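You operate a simulated robot arm through the tools that you are given. There is no shell and no other tool.

Carry out the task below with a simulated robot arm. There is one attempt and no reset: what you move stays moved.

JOB
Dot sealer on the card's two rings, then lay the cover on the flange.
Fine: one dot each, the other rings bare; the doser back in its cup.

The check looks at the end state, three seconds after you hand in, the way a careful person would. Anything else that was tipped, shoved, dropped, spilled or broken makes it a failure. Lids that push on must go on centred and level and be pressed home; caps that screw on are set level and turned clockwise until they are tight.

ROBOT AND FRAMES
A 6-joint arm with a two-finger gripper, fixed in place. Base frame: the origin is at the foot of the arm, x ahead of it, y to its left, z up; the work surface is at about z = 0.83. Lengths are in m, angles in degrees, forces in N, time in s.
Its first joint turns from -166.0 to 166.0 degrees. Payload 3.43 kg.
Tool frame: the origin (TCP) lies between the finger pads and is the grasp point; the fingertips stand 0.02 m ahead of it; z points along the fingers, y is the line along which they close. Largest opening 0.19 m; the body of the gripper starts 0.248 m behind the TCP.
Orientation is told as [roll, pitch, yaw] about the base's x, y, z axes, in that order, counted from this pose: with the fingers straight down and closing along the base's y, the tool's x points along the base's -x, its y along +y and its z along -z.

CONTROLS
- The arm moves only by the tool play_rows. Its argument "deltas" is a list that holds one entry, the list of rows, each a list of 7 numbers: the shift along the tool's x, y, z in m, then the turn, a rotation vector about the tool's x, y, z in degrees, then the closure, from 0 (fully open) to 1 (shut). In form: [[[dx, dy, dz, ax, ay, az, grip], ...]]. A call has 1 to 20 rows; each row shifts and turns the commanded pose from where the row before left it, along the tool's axes as they then stand. A row lasts 0.2 s, in which the tool goes at most 0.05 m and 8.6 degrees; a call with a longer step from one row to the next is refused whole, and so is a gripper value outside its range. A pose out of reach is approached as far as the arm can. The call stops where the force on the tool passes 40 N (or 10 N more than at its start, if that is more) or the arm is blocked; 0.2 s more then pass. Each finger travels about 0.153 m/s and halts on what it meets, pressing with about 37 N; the grip force reading is that of the motor and also rises with nothing between the fingers. The clock runs only during rows and for 0.2 s after the last one: add rows that do not move to give the fingers time. It gives the time, the measured TCP pose, the force on the tool (base axes), the opening and the grip force at its end, in the units of the frame above (readings bear some noise), with the torque about the TCP (base axes, N m) and any sound that the robot's microphone picked up.
- Cameras (640 x 400 px; columns grow to the right, rows downward): "scene" is fixed at [0.3874, -0.6437, 1.5335]; the picture's right is [-0.13, 0.99, 0.00], its down [0.82, 0.11, -0.56] and it looks along [-0.56, -0.07, -0.83] (base axes); focal length 308 px, centre (320, 200). "wrist" rides on the gripper at [0.07, -0.008, -0.288] in the tool frame; the picture's right is [0.12, 0.99, 0.00], its down [-0.96, 0.12, -0.25] and it looks along [-0.25, 0.03, 0.97] (tool axes); focal length 261 px, centre (320, 200).
- snapshot(camera): a new picture of that camera. No time passes.
- slide_trunk(by): slides the trunk up (or, below 0, down) by that many m; the arm rides with it, the base frame stays. It gives what a move gives, with no picture.
- pixel_to_xyz(camera, pixels): for up to 12 pixels [column, row] of the newest picture of that camera ("zoom" is the newest enlarged one), the place [x, y, z] in the base frame of the surface seen there, good to about 0.002 m, but the place of the scene camera against the robot may be out by one fixed shift of up to 0.025 m in any direction. No time passes.
- close_up(camera, box): a new picture of the part [left, top, right, bottom] of that camera's present view, enlarged. No time passes.
- close_job(): hands the job in; it is judged then, once.

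Leave the gripper open and the arm clear of the work at the hand-in unless told otherwise.

The tools are called by a JSON object that holds its "api" and its "payload". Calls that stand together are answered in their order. play_rows: Moves the arm, as the interface text tells. Its arguments: {"type":"object","properties":{"deltas":{"type":"array","items":{"type":"array","items":{"type":"array","items":{"type":"number"}}}}},"required":["deltas"]} The other tools are called the same way: slide_trunk (by) slides the trunk up or down; snapshot (camera) takes a picture; pixel_to_xyz (camera, pixels) gives the place of the surface under pixels of a picture; close_up (camera, box) takes an enlarged picture of a part of a camera's view; close_job () hands the job in.

At the start:

```text
time_s: 0.0
ee_pos: [0.0867, -0.7635, 1.2295]
tool_rot: [0.0, -0.1, 0.0]
ft_force: [-0.1, 0.6, -0.2]
moment: [-0.01, -0.01, -0.02]
gripper_width: 0.1899
gripper_force: 0.1
trunk travel left (down, up): [-0.375, 0.065]
```

scene: 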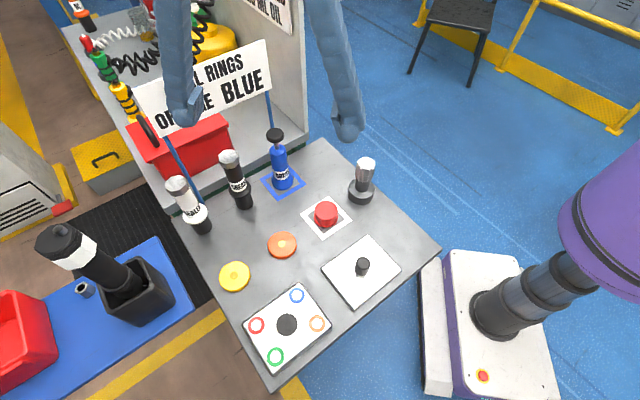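
wrist: 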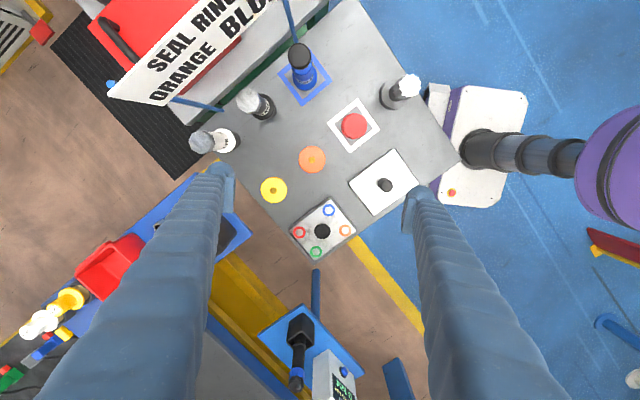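

I see a work table with a sign ("SEAL RINGS ... ORANGE BLUE"), several bottles, a flange plate with four coloured rings and a cover plate. I'll take enlarged views to read the card and identify the doser.

{"api": "close_up", "payload": {"camera": "scene", "box": [130, 0, 310, 130]}}

{"api": "close_up", "payload": {"camera": "scene", "box": [140, 110, 300, 240]}}

{"api": "close_up", "payload": {"camera": "scene", "box": [210, 220, 420, 380]}}

{"api": "close_up", "payload": {"camera": "wrist", "box": [90, 0, 320, 140]}}

{"api": "close_up", "payload": {"camera": "wrist", "box": [240, 60, 440, 270]}}

{"api": "close_up", "payload": {"camera": "scene", "box": [20, 200, 220, 330]}}

```text
3.08 times, centred on (220, 65) of scene
```

zoom: 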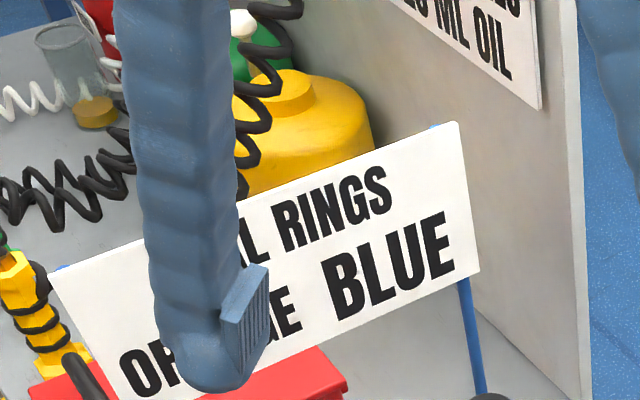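

```text
3.08 times, centred on (220, 175) of scene
```

zoom: 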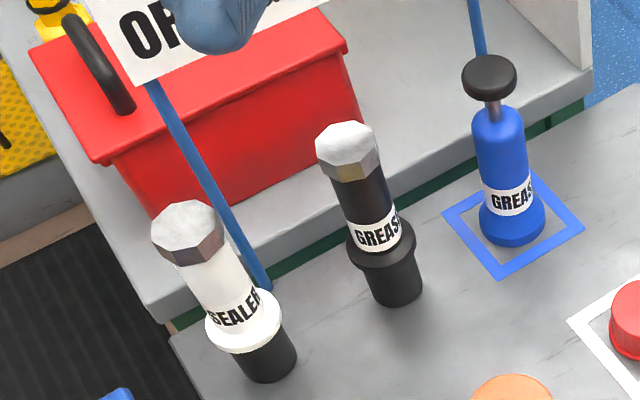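

```text
2.50 times, centred on (315, 300) of scene
```

zoom: 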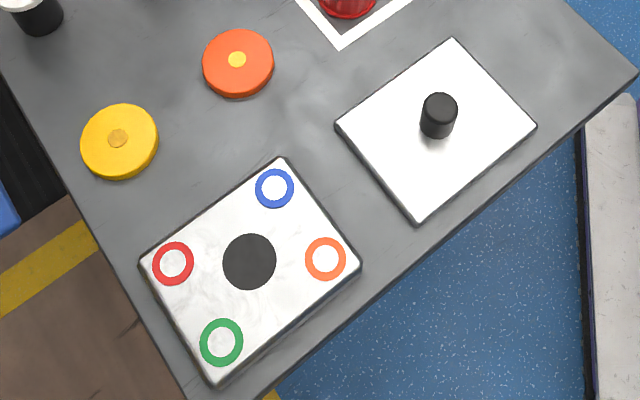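

```text
2.78 times, centred on (205, 70) of wrist
```

zoom: 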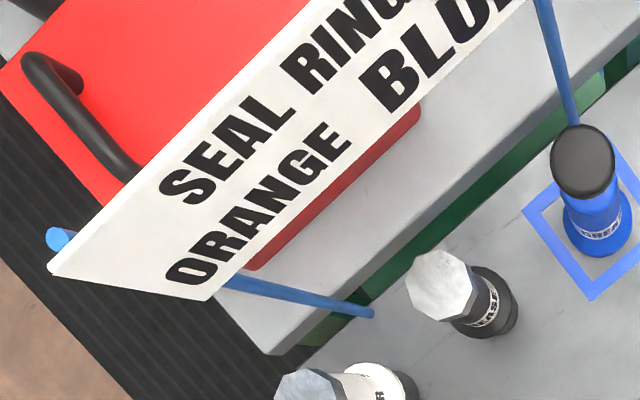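

```text
1.90 times, centred on (340, 165) of wrist
```

zoom: 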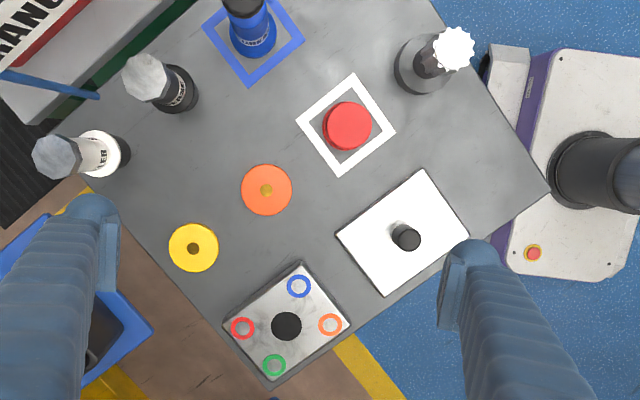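

```text
3.08 times, centred on (120, 265) of scene
```

zoom: 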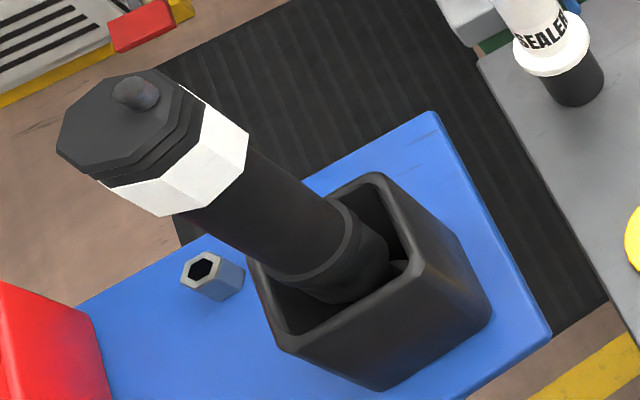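

The card says ORANGE and BLUE. The SEALER doser (white, at scene ~(190,205)) stands in a black cup; a GREASE doser is the distractor. The flange is the plate with rings at scene (287,325) and the cover is the white plate with black knob at (362,268). I'll measure places with the wrist camera (no fixed shift) first.

{"api": "pixel_to_xyz", "payload": {"camera": "wrist", "pixels": [[203, 142], [222, 141], [237, 140], [250, 100], [265, 107], [328, 210], [345, 230], [322, 231], [385, 184], [353, 125], [313, 159], [274, 190]]}}

{"api": "pixel_to_xyz", "payload": {"camera": "scene", "pixels": [[178, 185], [187, 197], [195, 212], [204, 230], [297, 295], [317, 324], [286, 324], [363, 262], [276, 357], [257, 325], [330, 160], [250, 330]]}}

```text
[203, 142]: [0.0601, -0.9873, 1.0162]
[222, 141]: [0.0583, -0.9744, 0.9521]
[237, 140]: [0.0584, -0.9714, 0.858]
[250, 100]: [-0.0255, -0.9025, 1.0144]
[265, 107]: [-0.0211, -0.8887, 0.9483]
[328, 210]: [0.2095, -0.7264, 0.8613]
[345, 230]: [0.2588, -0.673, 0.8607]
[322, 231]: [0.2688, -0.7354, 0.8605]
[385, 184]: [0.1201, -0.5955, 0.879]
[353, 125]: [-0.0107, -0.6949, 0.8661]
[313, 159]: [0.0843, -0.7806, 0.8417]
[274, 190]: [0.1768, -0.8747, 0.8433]
```

```text
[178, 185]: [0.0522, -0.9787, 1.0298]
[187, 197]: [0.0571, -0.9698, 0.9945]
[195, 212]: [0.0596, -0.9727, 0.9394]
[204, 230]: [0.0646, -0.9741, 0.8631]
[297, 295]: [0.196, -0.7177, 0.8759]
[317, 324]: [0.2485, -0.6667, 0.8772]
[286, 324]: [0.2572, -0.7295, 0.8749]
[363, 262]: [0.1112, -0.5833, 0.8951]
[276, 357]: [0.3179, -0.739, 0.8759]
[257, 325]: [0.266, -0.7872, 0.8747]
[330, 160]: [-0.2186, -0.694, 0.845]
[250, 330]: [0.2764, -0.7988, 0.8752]
```

The scene camera reads about [-0.012, +0.007, +0.015] off from the wrist camera. Next I measure the sign, its poles and the obstacles near the sealer, so the gripper can avoid them.

{"api": "pixel_to_xyz", "payload": {"camera": "scene", "pixels": [[158, 126], [267, 45], [270, 85], [137, 88], [170, 152], [182, 180], [267, 100], [272, 120], [250, 90], [180, 188], [230, 155], [238, 185]]}}

{"api": "pixel_to_xyz", "payload": {"camera": "wrist", "pixels": [[112, 95], [165, 105], [180, 101], [200, 105], [221, 111], [195, 145], [210, 137], [196, 152], [228, 130], [229, 152], [238, 130], [300, 50]]}}

{"api": "close_up", "payload": {"camera": "wrist", "box": [170, 80, 290, 170]}}

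{"api": "close_up", "payload": {"camera": "scene", "box": [150, 150, 230, 240]}}

```text
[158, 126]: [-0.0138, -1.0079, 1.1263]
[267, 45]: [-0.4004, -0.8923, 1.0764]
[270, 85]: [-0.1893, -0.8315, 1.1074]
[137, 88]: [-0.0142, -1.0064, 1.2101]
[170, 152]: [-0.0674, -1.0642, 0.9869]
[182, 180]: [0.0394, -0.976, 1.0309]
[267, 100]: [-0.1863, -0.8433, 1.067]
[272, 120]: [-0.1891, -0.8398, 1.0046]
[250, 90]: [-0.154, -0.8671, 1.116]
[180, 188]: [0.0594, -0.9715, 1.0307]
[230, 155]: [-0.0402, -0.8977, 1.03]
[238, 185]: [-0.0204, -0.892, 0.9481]
```

```text
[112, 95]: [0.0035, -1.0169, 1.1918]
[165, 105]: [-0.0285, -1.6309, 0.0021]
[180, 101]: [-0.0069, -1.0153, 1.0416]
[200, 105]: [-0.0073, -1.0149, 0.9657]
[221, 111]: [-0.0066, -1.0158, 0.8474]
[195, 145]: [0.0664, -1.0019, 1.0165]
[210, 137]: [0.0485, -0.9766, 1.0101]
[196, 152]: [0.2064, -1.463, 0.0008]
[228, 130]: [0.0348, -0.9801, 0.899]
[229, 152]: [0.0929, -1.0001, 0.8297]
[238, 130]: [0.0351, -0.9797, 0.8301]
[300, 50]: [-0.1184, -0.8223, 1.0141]
```

```text
4.44 times, centred on (230, 125) of wrist
```

zoom: 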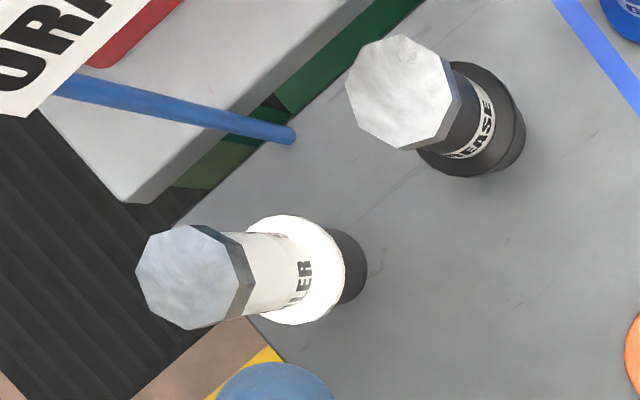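

```text
4.44 times, centred on (190, 195) of scene
```

zoom: 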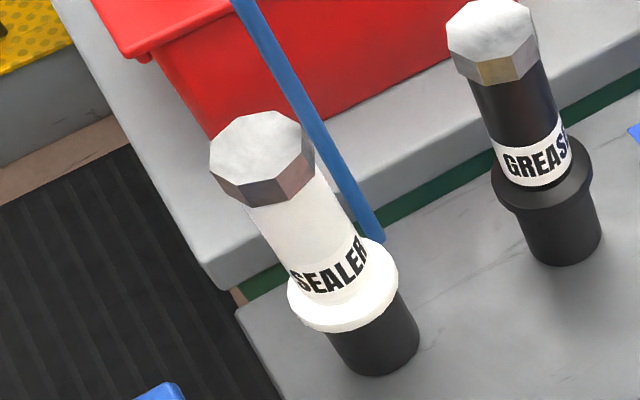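

The sign pole stands at about (-0.007, -1.016) and the sign runs from there to about (-0.177, -0.839), top z ≈ 1.195. The sealer's axis is near (0.058, -0.988), cap top z ≈ 1.016. I'll move above the sealer area at z 1.23 (above the sign) and turn the tool about +44° so the fingers close parallel to the sign, then look again.

{"api": "play_rows", "payload": {"deltas": [[[0.0042, -0.034, 0, 0, 0, 0, 0], [0.0042, -0.034, 0, 0, 0, 0, 0], [0.0042, -0.034, 0, 0, 0, 0, 0], [0.0042, -0.034, 0, 0, 0, 0, 0], [0, 0, 0, 0, 0, -7.4, 0], [0, 0, 0, 0, 0, -7.4, 0], [0, 0, 0, 0, 0, -7.4, 0], [0, 0, 0, 0, 0, -7.4, 0], [0, 0, 0, 0, 0, -7.4, 0], [0, 0, 0, 0, 0, -7, 0], [0, 0, 0, 0, 0, 0, 0], [0, 0, 0, 0, 0, 0, 0]]]}}

{"api": "snapshot", "payload": {"camera": "wrist"}}

{"api": "snapshot", "payload": {"camera": "scene"}}

```text
time_s: 2.6
ee_pos: [0.0694, -0.9004, 1.231]
tool_rot: [0.0, 0.0, 44.1]
ft_force: [-0.1, 0.1, -0.2]
moment: [0.0, -0.01, 0.04]
gripper_width: 0.1904
gripper_force: 0.0
trunk travel left (down, up): [-0.375, 0.065]
```

```text
taken
```

wrist: 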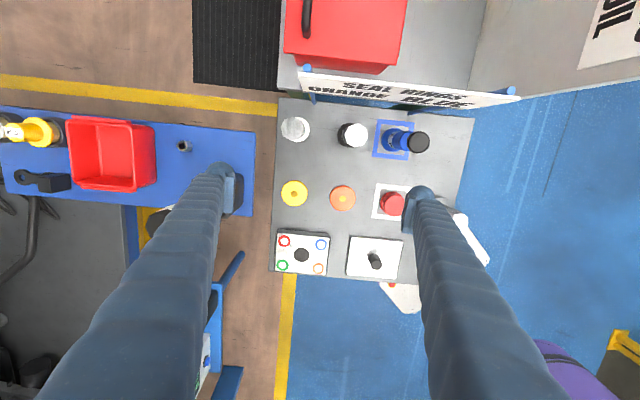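

```text
taken
```

scene: 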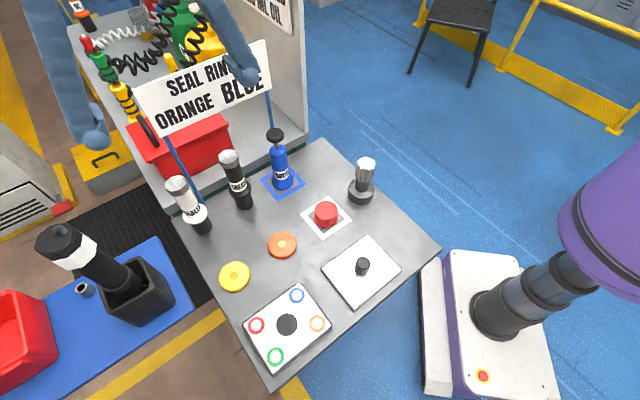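

The picture is now aligned with the table. I measure the sealer cap, grease, flange, rings and cover from this wrist view with close-ups.

{"api": "close_up", "payload": {"camera": "wrist", "box": [260, 100, 440, 212]}}

{"api": "close_up", "payload": {"camera": "wrist", "box": [264, 216, 424, 316]}}

{"api": "pixel_to_xyz", "payload": {"camera": "wrist", "pixels": [[295, 128], [352, 135], [283, 240], [322, 244], [318, 268], [282, 265], [301, 255], [375, 260], [360, 245], [392, 270], [300, 110], [330, 110]]}}

```text
3.56 times, centred on (350, 156) of wrist
```

zoom: 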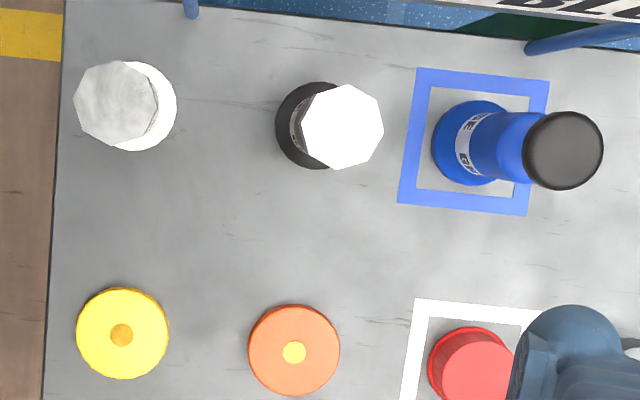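

```text
4.00 times, centred on (344, 266) of wrist
```

zoom: 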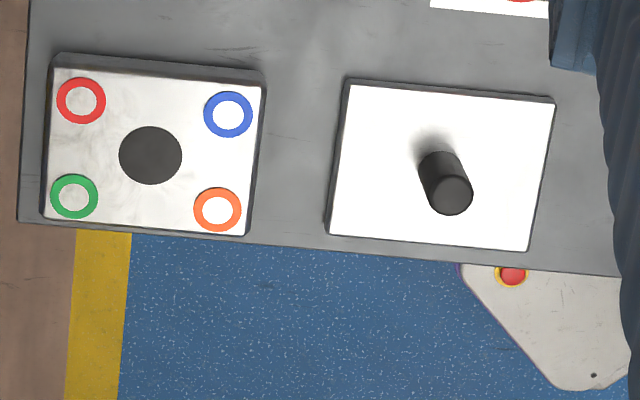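

```text
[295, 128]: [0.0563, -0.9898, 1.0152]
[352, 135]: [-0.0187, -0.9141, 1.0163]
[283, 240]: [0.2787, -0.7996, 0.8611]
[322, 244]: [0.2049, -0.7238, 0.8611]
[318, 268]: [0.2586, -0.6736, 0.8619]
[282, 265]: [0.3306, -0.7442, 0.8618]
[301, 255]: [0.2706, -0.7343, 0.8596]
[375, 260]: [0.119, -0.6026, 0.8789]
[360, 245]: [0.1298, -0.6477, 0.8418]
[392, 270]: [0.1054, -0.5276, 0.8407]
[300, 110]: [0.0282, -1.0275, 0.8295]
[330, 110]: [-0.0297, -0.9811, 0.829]
```

The newest zoom shows flange and cover. I measure corners and ring centres in that zoom picture.

{"api": "pixel_to_xyz", "payload": {"camera": "zoom", "pixels": [[81, 100], [228, 114], [217, 209], [74, 196], [151, 155], [54, 71], [259, 88], [245, 232], [46, 213], [453, 195], [440, 160], [100, 62]]}}

{"api": "pixel_to_xyz", "payload": {"camera": "zoom", "pixels": [[352, 87], [550, 106], [526, 247], [334, 232], [440, 140], [300, 160], [345, 84], [210, 100], [245, 116], [221, 193], [203, 209], [234, 211]]}}

{"api": "close_up", "payload": {"camera": "wrist", "box": [270, 105, 334, 145]}}

```text
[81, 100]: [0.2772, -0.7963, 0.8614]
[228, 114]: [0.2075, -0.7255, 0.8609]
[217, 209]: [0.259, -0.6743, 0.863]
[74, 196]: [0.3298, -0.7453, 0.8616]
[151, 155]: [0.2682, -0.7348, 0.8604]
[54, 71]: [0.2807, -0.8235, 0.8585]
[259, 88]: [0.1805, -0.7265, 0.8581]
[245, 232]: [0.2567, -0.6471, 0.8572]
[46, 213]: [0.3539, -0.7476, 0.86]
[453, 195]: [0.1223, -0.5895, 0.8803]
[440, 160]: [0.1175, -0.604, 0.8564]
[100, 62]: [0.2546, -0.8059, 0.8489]
```

```text
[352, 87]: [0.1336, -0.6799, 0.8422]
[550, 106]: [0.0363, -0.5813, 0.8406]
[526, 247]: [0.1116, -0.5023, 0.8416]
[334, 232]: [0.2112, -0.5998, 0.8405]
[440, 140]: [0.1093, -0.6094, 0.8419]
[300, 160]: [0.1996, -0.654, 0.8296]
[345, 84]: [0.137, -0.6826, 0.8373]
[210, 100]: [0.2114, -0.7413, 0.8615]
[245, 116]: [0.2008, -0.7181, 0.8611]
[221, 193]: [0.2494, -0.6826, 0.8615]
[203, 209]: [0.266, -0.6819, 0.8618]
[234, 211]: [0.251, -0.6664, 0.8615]
```

```text
10.00 times, centred on (302, 125) of wrist
```

zoom: 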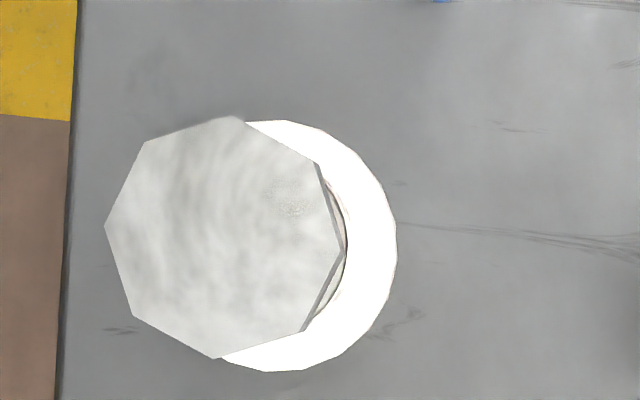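

Flange centre ≈ (0.268, -0.735, top z 0.861), orange ring ≈ (0.259, -0.674), blue ring ≈ (0.2075, -0.7255), cover centre ≈ (0.123, -0.591), both plates about 0.139 × 0.110 at yaw ≈ 45°. The sealer's cap is an octagon; I measure its vertices in this zoom, then its height profile in the scene view.

{"api": "pixel_to_xyz", "payload": {"camera": "zoom", "pixels": [[149, 146], [236, 122], [310, 166], [338, 250], [300, 326], [213, 351], [138, 311], [110, 228], [225, 237], [375, 230], [380, 270], [280, 360]]}}

{"api": "close_up", "payload": {"camera": "scene", "box": [150, 165, 230, 245]}}

```text
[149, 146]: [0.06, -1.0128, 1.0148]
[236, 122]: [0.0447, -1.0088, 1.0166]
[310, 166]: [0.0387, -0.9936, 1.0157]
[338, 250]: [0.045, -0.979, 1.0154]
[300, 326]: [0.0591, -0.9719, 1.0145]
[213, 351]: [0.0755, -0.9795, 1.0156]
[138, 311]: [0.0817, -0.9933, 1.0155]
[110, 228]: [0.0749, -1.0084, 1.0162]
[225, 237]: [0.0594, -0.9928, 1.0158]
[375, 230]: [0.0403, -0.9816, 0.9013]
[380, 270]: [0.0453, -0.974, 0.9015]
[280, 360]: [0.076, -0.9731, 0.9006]
```

```text
5.00 times, centred on (190, 205) of scene
```

zoom: 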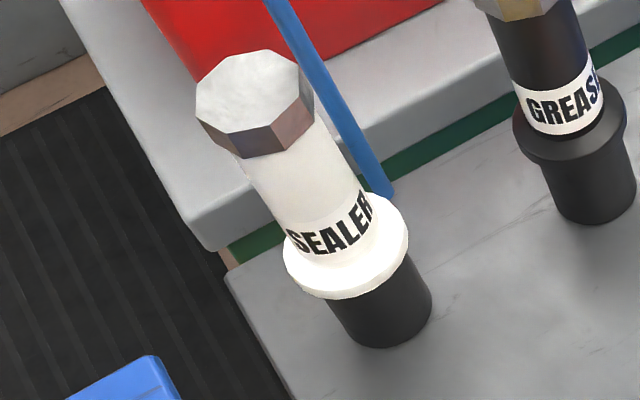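

The octagon's vertices lie along the base axes (0°, 45°, 90°…), axis ≈ (0.060, -0.993). So closing at yaw 22.5° hits flats. I check the height profile of the doser in the scene zoom.

{"api": "pixel_to_xyz", "payload": {"camera": "zoom", "pixels": [[250, 90], [255, 133], [258, 150], [260, 162], [280, 190], [300, 230], [325, 270], [335, 290], [345, 297], [360, 320], [385, 342], [390, 349]]}}

{"api": "close_up", "payload": {"camera": "scene", "box": [270, 250, 400, 340]}}

```text
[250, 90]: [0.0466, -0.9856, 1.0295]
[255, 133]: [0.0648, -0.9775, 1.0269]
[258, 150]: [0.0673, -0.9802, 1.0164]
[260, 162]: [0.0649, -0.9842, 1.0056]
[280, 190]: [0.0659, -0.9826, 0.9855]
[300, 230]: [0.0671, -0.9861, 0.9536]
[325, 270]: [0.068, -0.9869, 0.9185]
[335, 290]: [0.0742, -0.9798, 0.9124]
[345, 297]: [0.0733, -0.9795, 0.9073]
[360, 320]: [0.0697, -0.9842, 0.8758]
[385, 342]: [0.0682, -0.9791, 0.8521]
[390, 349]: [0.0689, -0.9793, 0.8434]
```

```text
4.44 times, centred on (335, 295) of scene
```

zoom: 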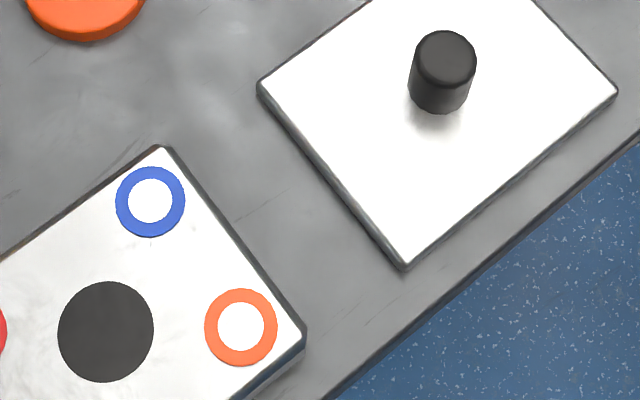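

The cap is about 0.02 m tall (z 0.994–1.0155), about 0.041 across flats. I'll turn to yaw 22.5°, move above the sealer axis at z 1.23, and narrow the fingers to about 0.08 m, so they don't touch the grease doser on the way down.

{"api": "play_rows", "payload": {"deltas": [[[0, 0, 0, 0, 0, 7.2, 0.2], [0, 0, 0, 0, 0, 7.2, 0.4], [0, 0, 0, 0, 0, 7.2, 0.579], [0.0148, -0.0274, 0, 0, 0, 0, 0.579], [0.0148, -0.0274, 0, 0, 0, 0, 0.579], [0.0148, -0.0274, 0, 0, 0, 0, 0.579], [0, 0, 0, 0, 0, 0, 0.579], [0, 0, 0, 0, 0, 0, 0.579]]]}}

{"api": "snapshot", "payload": {"camera": "wrist"}}

{"api": "snapshot", "payload": {"camera": "scene"}}

```text
time_s: 4.4
ee_pos: [0.0574, -0.9725, 1.2278]
tool_rot: [-0.2, -0.1, 22.4]
ft_force: [0.2, 1.0, 1.0]
moment: [-0.13, -0.01, 0.03]
gripper_width: 0.08
gripper_force: 0.0
out of reach, approached as far as the arm can: row 6
trunk travel left (down, up): [-0.375, 0.065]
```

```text
taken
```

wrist: 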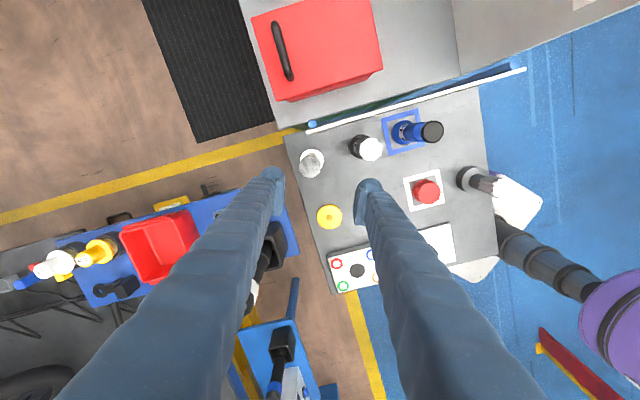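

```text
taken
```

scene: 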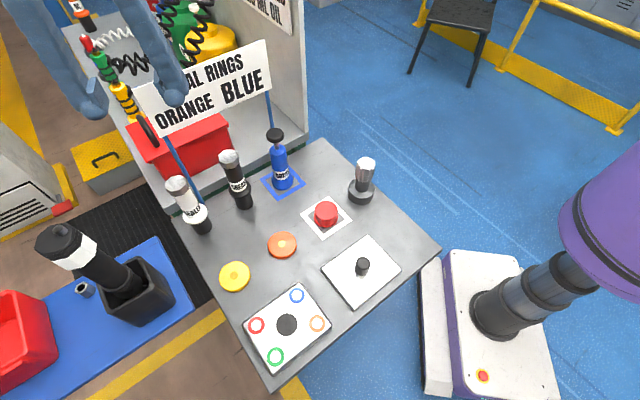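

The arm reached only radius 0.974 at this height; the target radius is 0.995. Reach is better lower (closer to shoulder level), so I lower to about z 1.09 (fingertips at 1.07, still above the cap at 1.016) and see where it ends.

{"api": "play_rows", "payload": {"deltas": [[[0, 0, 0.035, 0, 0, 0, 0.579], [0, 0, 0.035, 0, 0, 0, 0.579], [0, 0, 0.035, 0, 0, 0, 0.579], [0, 0, 0.035, 0, 0, 0, 0.579], [0, 0, 0, 0, 0, 0, 0.579], [0, 0, 0, 0, 0, 0, 0.579]]]}}

```text
time_s: 5.8
ee_pos: [0.0576, -0.9716, 1.0873]
tool_rot: [0.0, -0.1, 22.5]
ft_force: [0.4, 0.0, -0.5]
moment: [-0.03, 0.0, -0.01]
gripper_width: 0.0803
gripper_force: 0.0
trunk travel left (down, up): [-0.375, 0.065]
```

The commanded pose is taken from where it stopped. Now I shift outward by (0.0024, -0.0218) to sit above the cap axis.

{"api": "play_rows", "payload": {"deltas": [[[0.003, -0.0105, 0, 0, 0, 0, 0.579], [0.0031, -0.0106, 0, 0, 0, 0, 0.579], [0, 0, 0, 0, 0, 0, 0.579], [0, 0, 0, 0, 0, 0, 0.579]]]}}

{"api": "snapshot", "payload": {"camera": "wrist"}}

{"api": "close_up", "payload": {"camera": "scene", "box": [110, 60, 250, 240]}}

```text
time_s: 6.8
ee_pos: [0.0603, -0.994, 1.0878]
tool_rot: [-0.1, 0.1, 22.4]
ft_force: [0.8, -0.3, 0.1]
moment: [-0.04, -0.01, -0.01]
gripper_width: 0.08
gripper_force: 0.3
trunk travel left (down, up): [-0.375, 0.065]
```

```text
taken
```

wrist: 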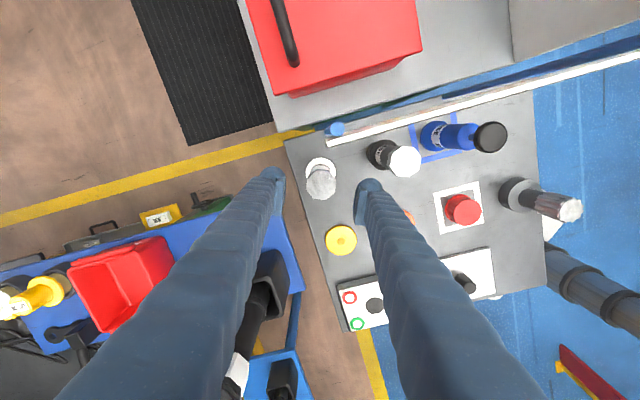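

```text
2.22 times, centred on (180, 150) of scene
```

zoom: 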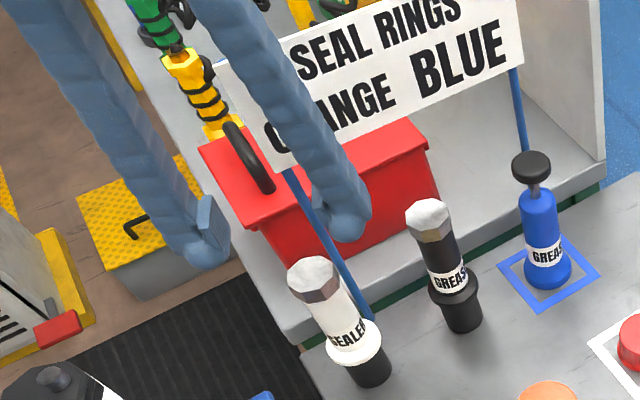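

It reached (0.0603, -0.994, 1.088). I verify centring of the cap between the fingers with a wrist close-up.

{"api": "close_up", "payload": {"camera": "wrist", "box": [256, 140, 384, 220]}}

{"api": "pixel_to_xyz", "payload": {"camera": "wrist", "pixels": [[321, 182], [321, 176], [312, 182], [330, 182], [321, 190], [404, 160], [365, 186], [276, 178]]}}

```text
5.00 times, centred on (320, 180) of wrist
```

zoom: 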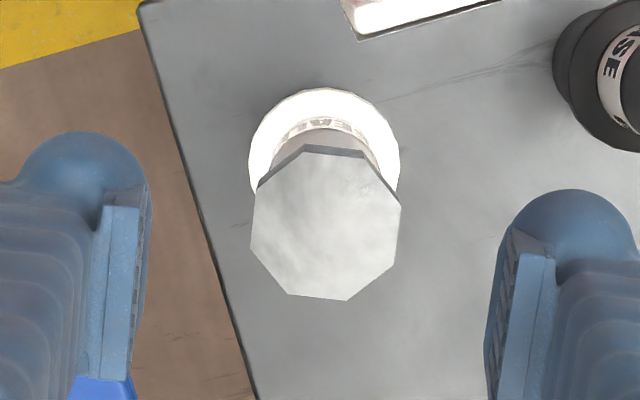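

```text
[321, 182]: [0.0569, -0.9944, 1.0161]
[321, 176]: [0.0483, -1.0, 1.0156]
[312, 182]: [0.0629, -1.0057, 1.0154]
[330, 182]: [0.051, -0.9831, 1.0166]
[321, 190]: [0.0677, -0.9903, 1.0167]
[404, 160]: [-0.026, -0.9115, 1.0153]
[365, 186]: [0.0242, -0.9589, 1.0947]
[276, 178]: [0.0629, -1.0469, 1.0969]
```

The cap centre reads (0.061, -0.993), so it sits centred and the flats face the fingers. I descend to TCP z ≈ 1.004.

{"api": "play_rows", "payload": {"deltas": [[[0, 0, 0.024, 0, 0, 0, 0.579], [0, 0, 0.024, 0, 0, 0, 0.579], [0, 0, 0.02, 0, 0, 0, 0.579], [0, 0, 0.016, 0, 0, 0, 0.579], [0, 0, 0, 0, 0, 0, 0.579], [0, 0, 0, 0, 0, 0, 0.579]]]}}

{"api": "close_up", "payload": {"camera": "scene", "box": [110, 100, 250, 240]}}

{"api": "close_up", "payload": {"camera": "wrist", "box": [256, 150, 384, 230]}}

```text
time_s: 8.2
ee_pos: [0.0632, -0.9962, 1.0026]
tool_rot: [0.0, -0.1, 22.4]
ft_force: [0.5, -0.3, -0.6]
moment: [0.01, 0.0, 0.0]
gripper_width: 0.0802
gripper_force: 0.1
trunk travel left (down, up): [-0.375, 0.065]
```

```text
2.86 times, centred on (180, 170) of scene
```

zoom: 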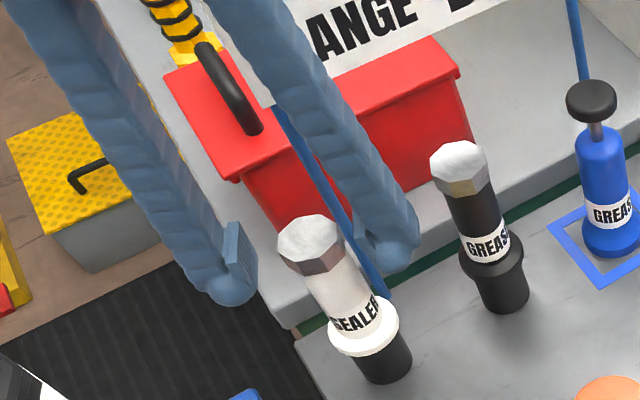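

```text
5.00 times, centred on (320, 190) of wrist
```

zoom: 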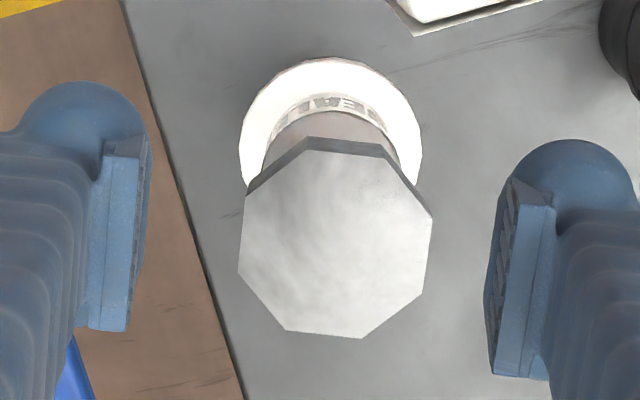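

I check cap centre versus TCP again before closing.

{"api": "pixel_to_xyz", "payload": {"camera": "zoom", "pixels": [[335, 240], [308, 155], [362, 332], [243, 270], [425, 215], [432, 222], [240, 265], [285, 325], [382, 160]]}}

{"api": "play_rows", "payload": {"deltas": [[[0, 0, 0, 0, 0, 0, 0.579]]]}}

```text
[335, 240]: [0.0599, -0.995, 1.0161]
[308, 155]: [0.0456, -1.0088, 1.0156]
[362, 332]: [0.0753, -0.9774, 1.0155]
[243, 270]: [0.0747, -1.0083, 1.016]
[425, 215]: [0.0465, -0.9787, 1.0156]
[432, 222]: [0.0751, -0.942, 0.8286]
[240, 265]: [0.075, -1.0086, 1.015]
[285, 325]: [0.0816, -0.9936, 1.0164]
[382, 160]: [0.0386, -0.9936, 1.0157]
```

```text
time_s: 8.6
ee_pos: [0.0627, -0.9946, 1.0023]
tool_rot: [0.0, 0.0, 22.5]
ft_force: [-0.8, 0.2, 0.2]
moment: [-0.04, -0.02, 0.0]
gripper_width: 0.0801
gripper_force: 0.1
trunk travel left (down, up): [-0.375, 0.065]
```

TCP is about 2.5 mm off the cap axis along the closing line; I correct by (0.0017, 0.0025) in tool axes, then close onto the cap.

{"api": "play_rows", "payload": {"deltas": [[[0.0017, 0.0025, 0, 0, 0, 0, 0.579], [0, 0, 0, 0, 0, 0, 0.579], [0, 0, 0, 0, 0, 0, 0.7], [0, 0, 0, 0, 0, 0, 0.75], [0, 0, 0, 0, 0, 0, 0.8], [0, 0, 0, 0, 0, 0, 0.9], [0, 0, 0, 0, 0, 0, 1], [0, 0, 0, 0, 0, 0, 1]]]}}

{"api": "close_up", "payload": {"camera": "scene", "box": [110, 100, 250, 240]}}

{"api": "close_up", "payload": {"camera": "wrist", "box": [256, 150, 384, 230]}}

```text
time_s: 10.4
ee_pos: [0.0611, -0.9941, 1.0027]
tool_rot: [0.0, -0.1, 22.4]
ft_force: [-0.2, 0.0, -0.2]
moment: [-0.01, -0.01, -0.01]
gripper_width: 0.0402
gripper_force: 37.0
trunk travel left (down, up): [-0.375, 0.065]
```

```text
2.86 times, centred on (180, 170) of scene
```

zoom: 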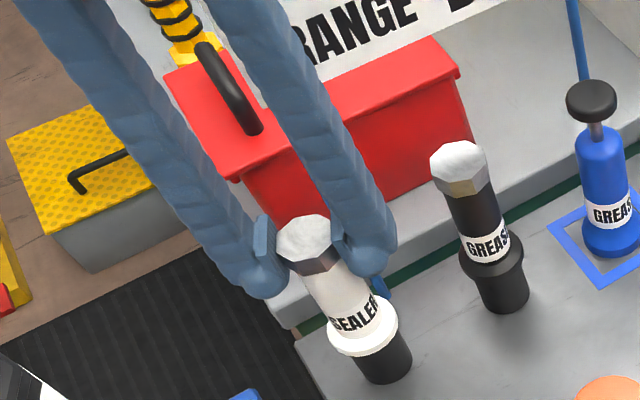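

```text
5.00 times, centred on (320, 190) of wrist
```

zoom: 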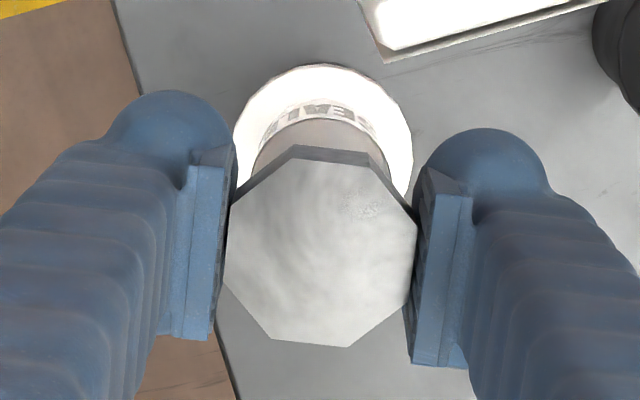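

The cap is gripped firmly on its flats (width 0.0402, no side force). Grasp TCP z was 1.0027. I lift straight up 0.08 m slowly.

{"api": "play_rows", "payload": {"deltas": [[[0, 0, -0.01, 0, 0, 0, 1], [0, 0, -0.015, 0, 0, 0, 1], [0, 0, -0.02, 0, 0, 0, 1], [0, 0, -0.02, 0, 0, 0, 1], [0, 0, -0.015, 0, 0, 0, 1], [0, 0, 0, 0, 0, 0, 1]]]}}

{"api": "close_up", "payload": {"camera": "scene", "box": [110, 60, 250, 240]}}

{"api": "snapshot", "payload": {"camera": "wrist"}}

```text
time_s: 11.8
ee_pos: [0.0582, -0.9939, 1.0825]
tool_rot: [0.0, 0.0, 22.4]
ft_force: [-0.4, -0.6, -2.3]
moment: [0.0, -0.03, -0.01]
gripper_width: 0.0404
gripper_force: 36.6
trunk travel left (down, up): [-0.375, 0.065]
```

```text
2.22 times, centred on (180, 150) of scene
```

zoom: 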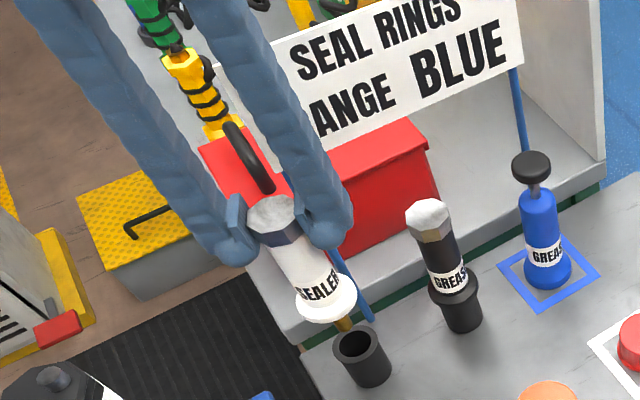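

```text
taken
```

wrist: 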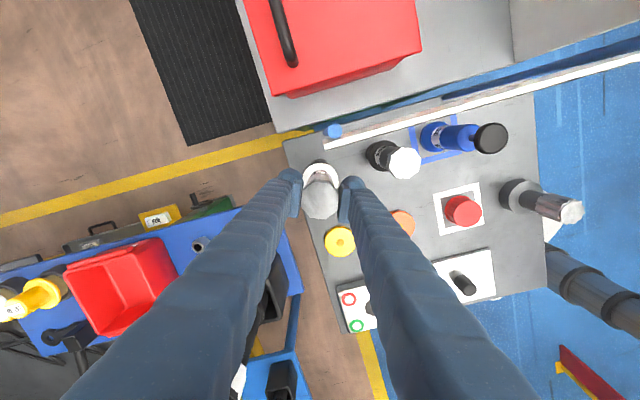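

The doser came out cleanly with a brass nozzle below the skirt; the cup stayed. I look closer at the nozzle tip and cup.

{"api": "close_up", "payload": {"camera": "scene", "box": [160, 140, 230, 240]}}

{"api": "pixel_to_xyz", "payload": {"camera": "scene", "pixels": [[190, 206], [191, 205], [192, 208], [187, 210], [198, 208], [198, 215], [190, 195], [180, 158]]}}

```text
4.00 times, centred on (195, 190) of scene
```

zoom: 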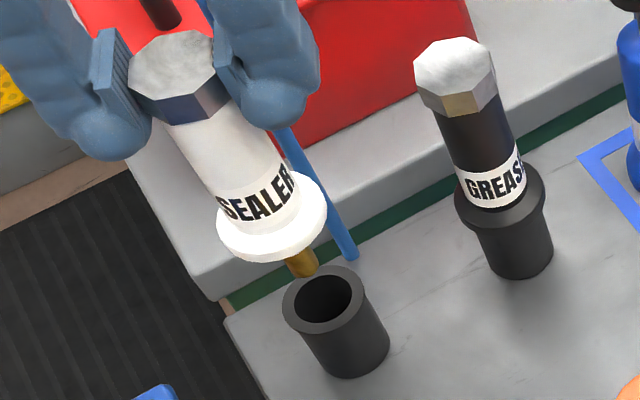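

```text
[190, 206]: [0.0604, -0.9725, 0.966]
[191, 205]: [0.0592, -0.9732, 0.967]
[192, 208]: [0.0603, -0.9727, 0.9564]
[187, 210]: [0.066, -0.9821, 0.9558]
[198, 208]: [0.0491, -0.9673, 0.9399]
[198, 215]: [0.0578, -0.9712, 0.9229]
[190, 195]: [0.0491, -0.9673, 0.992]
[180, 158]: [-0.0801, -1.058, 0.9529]
```

I query nozzle tip and cup rim on this zoom.

{"api": "pixel_to_xyz", "payload": {"camera": "zoom", "pixels": [[304, 272], [302, 262], [300, 256], [287, 300], [362, 290], [320, 272], [330, 332], [270, 258], [180, 60], [350, 370]]}}

```text
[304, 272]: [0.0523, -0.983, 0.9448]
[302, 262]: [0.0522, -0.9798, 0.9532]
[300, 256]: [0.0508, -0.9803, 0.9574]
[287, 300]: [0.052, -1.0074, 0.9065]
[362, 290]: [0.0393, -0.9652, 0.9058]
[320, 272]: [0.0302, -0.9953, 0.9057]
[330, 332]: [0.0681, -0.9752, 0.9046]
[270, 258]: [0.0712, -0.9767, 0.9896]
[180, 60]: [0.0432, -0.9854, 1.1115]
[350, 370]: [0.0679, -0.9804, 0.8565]
```

Nozzle tip is ≈0.153 m below the TCP (z ≈ 0.93 now), cup rim at z ≈ 0.891, so it's clear. I move to above the orange ring (0.259, -0.674), rising slightly to z ≈ 1.11 on the way. The path passes only the low discs.

{"api": "play_rows", "payload": {"deltas": [[[-0.0128, 0.0091, -0.0012, 0, 0, 0, 1], [-0.02555, 0.01823, -0.0025, 0, 0, 0, 1], [-0.02555, 0.01823, -0.0025, 0, 0, 0, 1], [-0.02555, 0.01823, -0.0025, 0, 0, 0, 1], [-0.02555, 0.01823, -0.0025, 0, 0, 0, 1], [-0.02555, 0.01823, -0.0025, 0, 0, 0, 1], [-0.02555, 0.01823, -0.0025, 0, 0, 0, 1], [-0.02555, 0.01823, -0.0025, 0, 0, 0, 1], [-0.02555, 0.01823, -0.0025, 0, 0, 0, 1], [-0.02555, 0.01823, -0.0025, 0, 0, 0, 1], [-0.02555, 0.01823, -0.0025, 0, 0, 0, 1], [-0.02555, 0.01823, -0.0025, 0, 0, 0, 1], [-0.0128, 0.0091, -0.0012, 0, 0, 0, 1], [0, 0, 0, 0, 0, 0, 1], [0, 0, 0, 0, 0, 0, 1]]]}}

{"api": "snapshot", "payload": {"camera": "scene"}}

{"api": "snapshot", "payload": {"camera": "wrist"}}

```text
time_s: 15.0
ee_pos: [0.2607, -0.6766, 1.112]
tool_rot: [0.0, 0.0, 22.4]
ft_force: [-0.3, 0.2, -1.8]
moment: [0.0, 0.01, -0.02]
gripper_width: 0.0401
gripper_force: 37.5
trunk travel left (down, up): [-0.375, 0.065]
```

```text
taken
```

scene: 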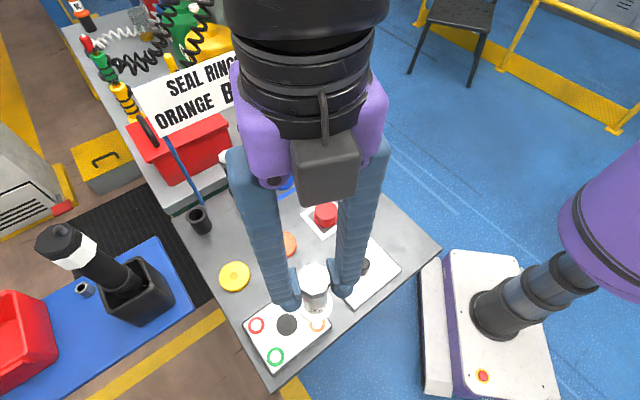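

```text
taken
```

wrist: 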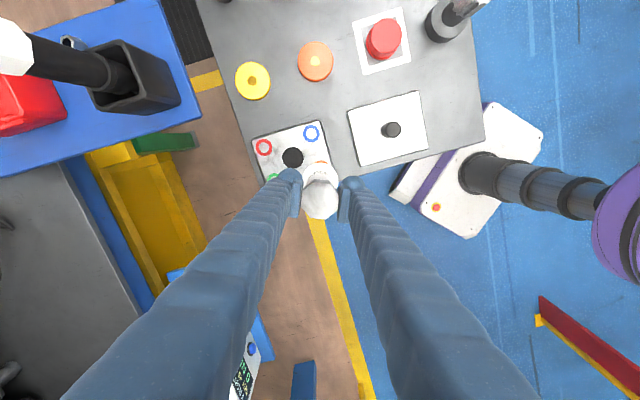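

The doser is above the orange ring area. I take close-ups of both views to see the nozzle relative to the ring.

{"api": "close_up", "payload": {"camera": "scene", "box": [260, 240, 380, 350]}}

{"api": "close_up", "payload": {"camera": "wrist", "box": [240, 110, 368, 230]}}

{"api": "pixel_to_xyz", "payload": {"camera": "wrist", "pixels": [[311, 133], [264, 147], [292, 157], [393, 130], [320, 200]]}}

```text
3.64 times, centred on (320, 295) of scene
```

zoom: 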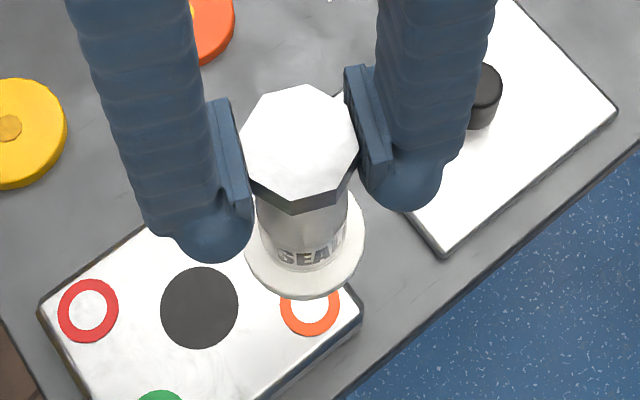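

```text
3.33 times, centred on (304, 170) of wrist
```

zoom: 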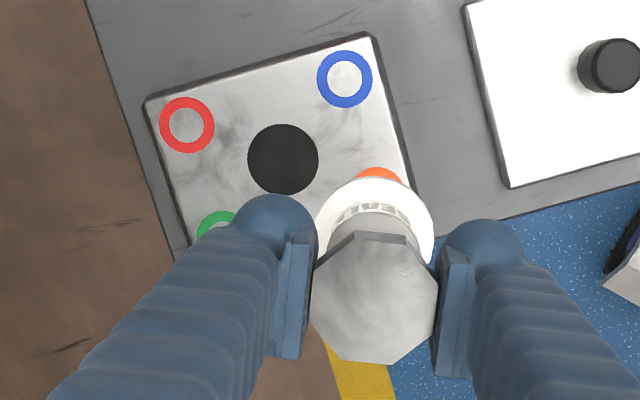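

```text
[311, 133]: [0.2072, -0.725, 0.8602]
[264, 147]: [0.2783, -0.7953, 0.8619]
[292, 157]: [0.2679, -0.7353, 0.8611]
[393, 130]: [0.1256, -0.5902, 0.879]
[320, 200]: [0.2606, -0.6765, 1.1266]
```

The measured orange ring centre is (0.2588, -0.6744). The nozzle is hidden under the skirt, so I check that the doser hangs vertical by measuring the skirt's rim and the cap.

{"api": "pixel_to_xyz", "payload": {"camera": "zoom", "pixels": [[318, 222], [324, 205], [340, 191], [360, 183], [390, 183], [412, 195], [425, 212], [430, 235], [345, 238], [405, 240], [432, 300], [315, 300]]}}

{"api": "play_rows", "payload": {"deltas": [[[0.0009, 0.0028, 0, 0, 0, 0, 1], [0, 0, 0, 0, 0, 0, 1], [0, 0, 0, 0, 0, 0, 1]]]}}

```text
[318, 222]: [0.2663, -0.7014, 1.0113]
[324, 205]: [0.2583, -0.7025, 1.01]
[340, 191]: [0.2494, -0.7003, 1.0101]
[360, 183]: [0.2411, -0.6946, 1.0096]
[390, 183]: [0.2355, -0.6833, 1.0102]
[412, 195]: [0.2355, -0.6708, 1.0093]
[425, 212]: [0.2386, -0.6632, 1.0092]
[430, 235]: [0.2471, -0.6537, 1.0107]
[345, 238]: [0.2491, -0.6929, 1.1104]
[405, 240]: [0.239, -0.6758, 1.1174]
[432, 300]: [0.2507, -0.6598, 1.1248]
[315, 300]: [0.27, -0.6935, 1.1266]
```

```text
time_s: 15.8
ee_pos: [0.2597, -0.6742, 1.1116]
tool_rot: [0.0, 0.0, 22.4]
ft_force: [0.2, 0.0, -2.0]
moment: [0.01, -0.01, 0.01]
gripper_width: 0.0405
gripper_force: 37.0
trunk travel left (down, up): [-0.375, 0.065]
```

The skirt rim fits a circle centred exactly under the TCP, so the doser is vertical. TCP is at (0.2597, -0.6742), within 1 mm of the ring centre. I descend to put the tip about 9 mm above the flange.

{"api": "play_rows", "payload": {"deltas": [[[0, 0, 0.015, 0, 0, 0, 1], [0, 0, 0.025, 0, 0, 0, 1], [0, 0, 0.025, 0, 0, 0, 1], [0, 0, 0.015, 0, 0, 0, 1], [0, 0, 0.006, 0, 0, 0, 1], [0, 0, 0, 0, 0, 0, 1], [0, 0, 0, 0, 0, 0, 1]]]}}

{"api": "close_up", "payload": {"camera": "scene", "box": [260, 250, 380, 350]}}

{"api": "close_up", "payload": {"camera": "wrist", "box": [240, 110, 368, 230]}}

```text
time_s: 17.4
ee_pos: [0.2602, -0.6732, 1.0257]
tool_rot: [0.0, -0.1, 22.4]
ft_force: [-0.3, 0.3, -1.9]
moment: [-0.01, 0.0, 0.03]
gripper_width: 0.0401
gripper_force: 36.9
trunk travel left (down, up): [-0.375, 0.065]
```

```text
4.00 times, centred on (320, 300) of scene
```

zoom: 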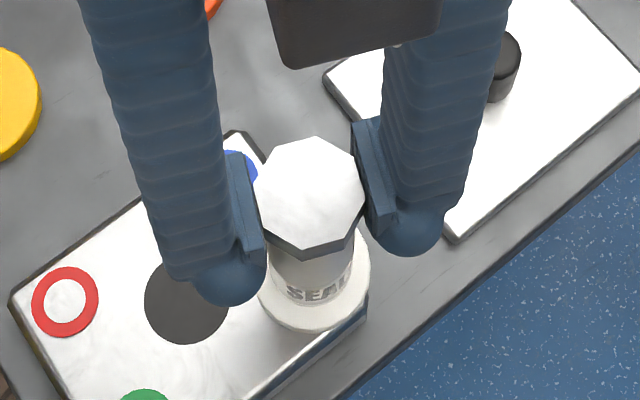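

```text
3.33 times, centred on (304, 170) of wrist
```

zoom: 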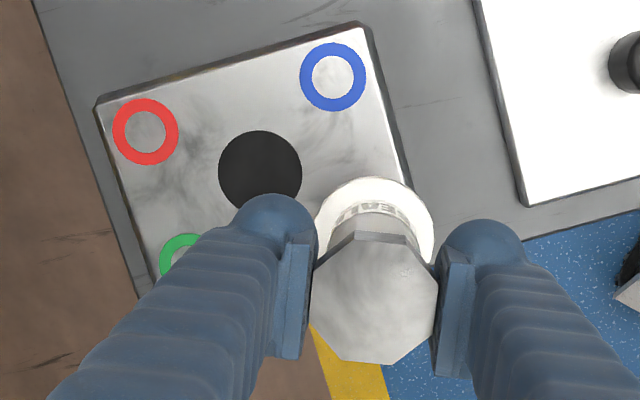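

I measure the skirt circle and the visible rings in this same wrist picture, to check the lateral alignment in one frame.

{"api": "pixel_to_xyz", "payload": {"camera": "zoom", "pixels": [[146, 131], [333, 77], [260, 172], [318, 222], [324, 205], [340, 191], [360, 183], [390, 183], [412, 195], [425, 212], [430, 235]]}}

{"api": "play_rows", "payload": {"deltas": [[[0, 0, 0, 0, 0, 0, 1]]]}}

```text
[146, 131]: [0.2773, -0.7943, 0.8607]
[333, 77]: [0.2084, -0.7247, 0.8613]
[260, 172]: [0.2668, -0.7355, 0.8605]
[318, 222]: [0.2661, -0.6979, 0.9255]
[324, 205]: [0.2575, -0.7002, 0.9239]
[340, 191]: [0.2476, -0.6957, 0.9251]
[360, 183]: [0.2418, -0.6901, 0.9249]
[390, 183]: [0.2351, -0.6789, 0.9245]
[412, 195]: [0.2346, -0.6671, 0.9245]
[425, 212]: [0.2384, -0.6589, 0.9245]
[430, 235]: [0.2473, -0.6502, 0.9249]
```

```text
time_s: 17.8
ee_pos: [0.2611, -0.6728, 1.0249]
tool_rot: [0.0, 0.0, 22.3]
ft_force: [-0.2, 0.0, -2.3]
moment: [0.01, 0.01, -0.01]
gripper_width: 0.0403
gripper_force: 36.7
trunk travel left (down, up): [-0.375, 0.065]
```

The doser axis is at (0.2605, -0.6731), about 2 mm off the ring centre (0.2588, -0.6745). I correct that and step down 6 mm.

{"api": "play_rows", "payload": {"deltas": [[[0.0021, -0.0006, 0, 0, 0, 0, 1], [0, 0, 0.002, 0, 0, 0, 1], [0, 0, 0.002, 0, 0, 0, 1], [0, 0, 0.002, 0, 0, 0, 1], [0, 0, 0, 0, 0, 0, 1]]]}}

```text
time_s: 19.0
ee_pos: [0.2568, -0.6753, 1.02]
tool_rot: [-0.1, 0.0, 22.4]
ft_force: [-0.3, 0.1, -1.2]
moment: [-0.05, 0.02, -0.02]
gripper_width: 0.0404
gripper_force: 37.3
trunk travel left (down, up): [-0.375, 0.065]
```

Readings are noisy; I take another static reading and a wrist measurement.

{"api": "play_rows", "payload": {"deltas": [[[0, 0, 0, 0, 0, 0, 1]]]}}

{"api": "close_up", "payload": {"camera": "wrist", "box": [240, 110, 368, 230]}}

{"api": "pixel_to_xyz", "payload": {"camera": "zoom", "pixels": [[318, 222], [324, 205], [340, 191], [360, 183], [390, 183], [412, 195], [425, 212], [430, 235], [260, 172], [333, 77], [373, 295]]}}

```text
time_s: 19.4
ee_pos: [0.2583, -0.673, 1.0209]
tool_rot: [0.1, 0.0, 22.5]
ft_force: [-0.1, 0.1, -1.2]
moment: [-0.02, 0.02, 0.0]
gripper_width: 0.0402
gripper_force: 36.9
trunk travel left (down, up): [-0.375, 0.065]
```

```text
3.33 times, centred on (304, 170) of wrist
```

zoom: 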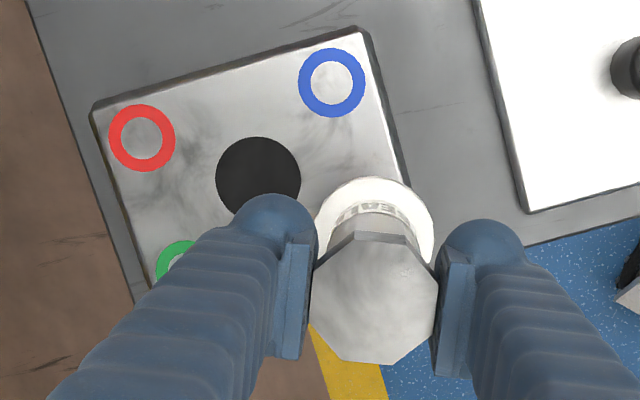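

```text
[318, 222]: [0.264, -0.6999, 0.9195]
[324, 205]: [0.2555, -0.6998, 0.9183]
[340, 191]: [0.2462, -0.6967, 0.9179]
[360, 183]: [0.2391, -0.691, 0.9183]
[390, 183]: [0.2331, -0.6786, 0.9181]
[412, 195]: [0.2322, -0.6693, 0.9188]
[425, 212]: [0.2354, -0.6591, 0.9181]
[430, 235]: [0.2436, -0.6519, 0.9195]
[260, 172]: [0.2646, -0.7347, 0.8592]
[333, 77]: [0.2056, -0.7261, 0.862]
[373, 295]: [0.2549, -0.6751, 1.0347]
```

The skirt's centre is now ≈ (0.258, -0.674), within 1 mm of the ring centre. Vertical force changed slightly (-2.1 → -1.2 N), perhaps first touch. I continue down in 1.5 mm steps watching the force and sound.

{"api": "play_rows", "payload": {"deltas": [[[0, 0, 0.0015, 0, 0, 0, 1], [0, 0, 0.0015, 0, 0, 0, 1]]]}}

```text
time_s: 20.0
ee_pos: [0.2571, -0.6734, 1.0153]
tool_rot: [-0.1, 0.0, 22.4]
ft_force: [-0.3, 0.1, 0.6]
moment: [0.02, 0.03, 0.04]
gripper_width: 0.0407
gripper_force: 36.9
trunk travel left (down, up): [-0.375, 0.065]
```

The force rose to +0.6 N (baseline -2.1), so the tip is in contact with a soft spring. No sound yet. I press 2 mm further.

{"api": "play_rows", "payload": {"deltas": [[[0, 0, 0.001, 0, 0, 0, 1], [0, 0, 0.001, 0, 0, 0, 1]]]}}

```text
time_s: 20.6
ee_pos: [0.2571, -0.6743, 1.0144]
tool_rot: [0.0, 0.1, 22.5]
ft_force: [0.4, 0.8, 0.3]
moment: [0.12, -0.1, -0.01]
gripper_width: 0.04
gripper_force: 36.9
trunk travel left (down, up): [-0.375, 0.065]
```

Still light contact (≈2.5 N), no sound. I press another 2 mm.

{"api": "play_rows", "payload": {"deltas": [[[0, 0, 0.001, 0, 0, 0, 1], [0, 0, 0.001, 0, 0, 0, 1]]]}}

```text
time_s: 21.2
ee_pos: [0.2568, -0.6741, 1.0135]
tool_rot: [0.0, 0.0, 22.5]
ft_force: [-0.2, 1.3, 0.9]
moment: [0.04, 0.05, -0.02]
gripper_width: 0.0404
gripper_force: 36.4
trunk travel left (down, up): [-0.375, 0.065]
```

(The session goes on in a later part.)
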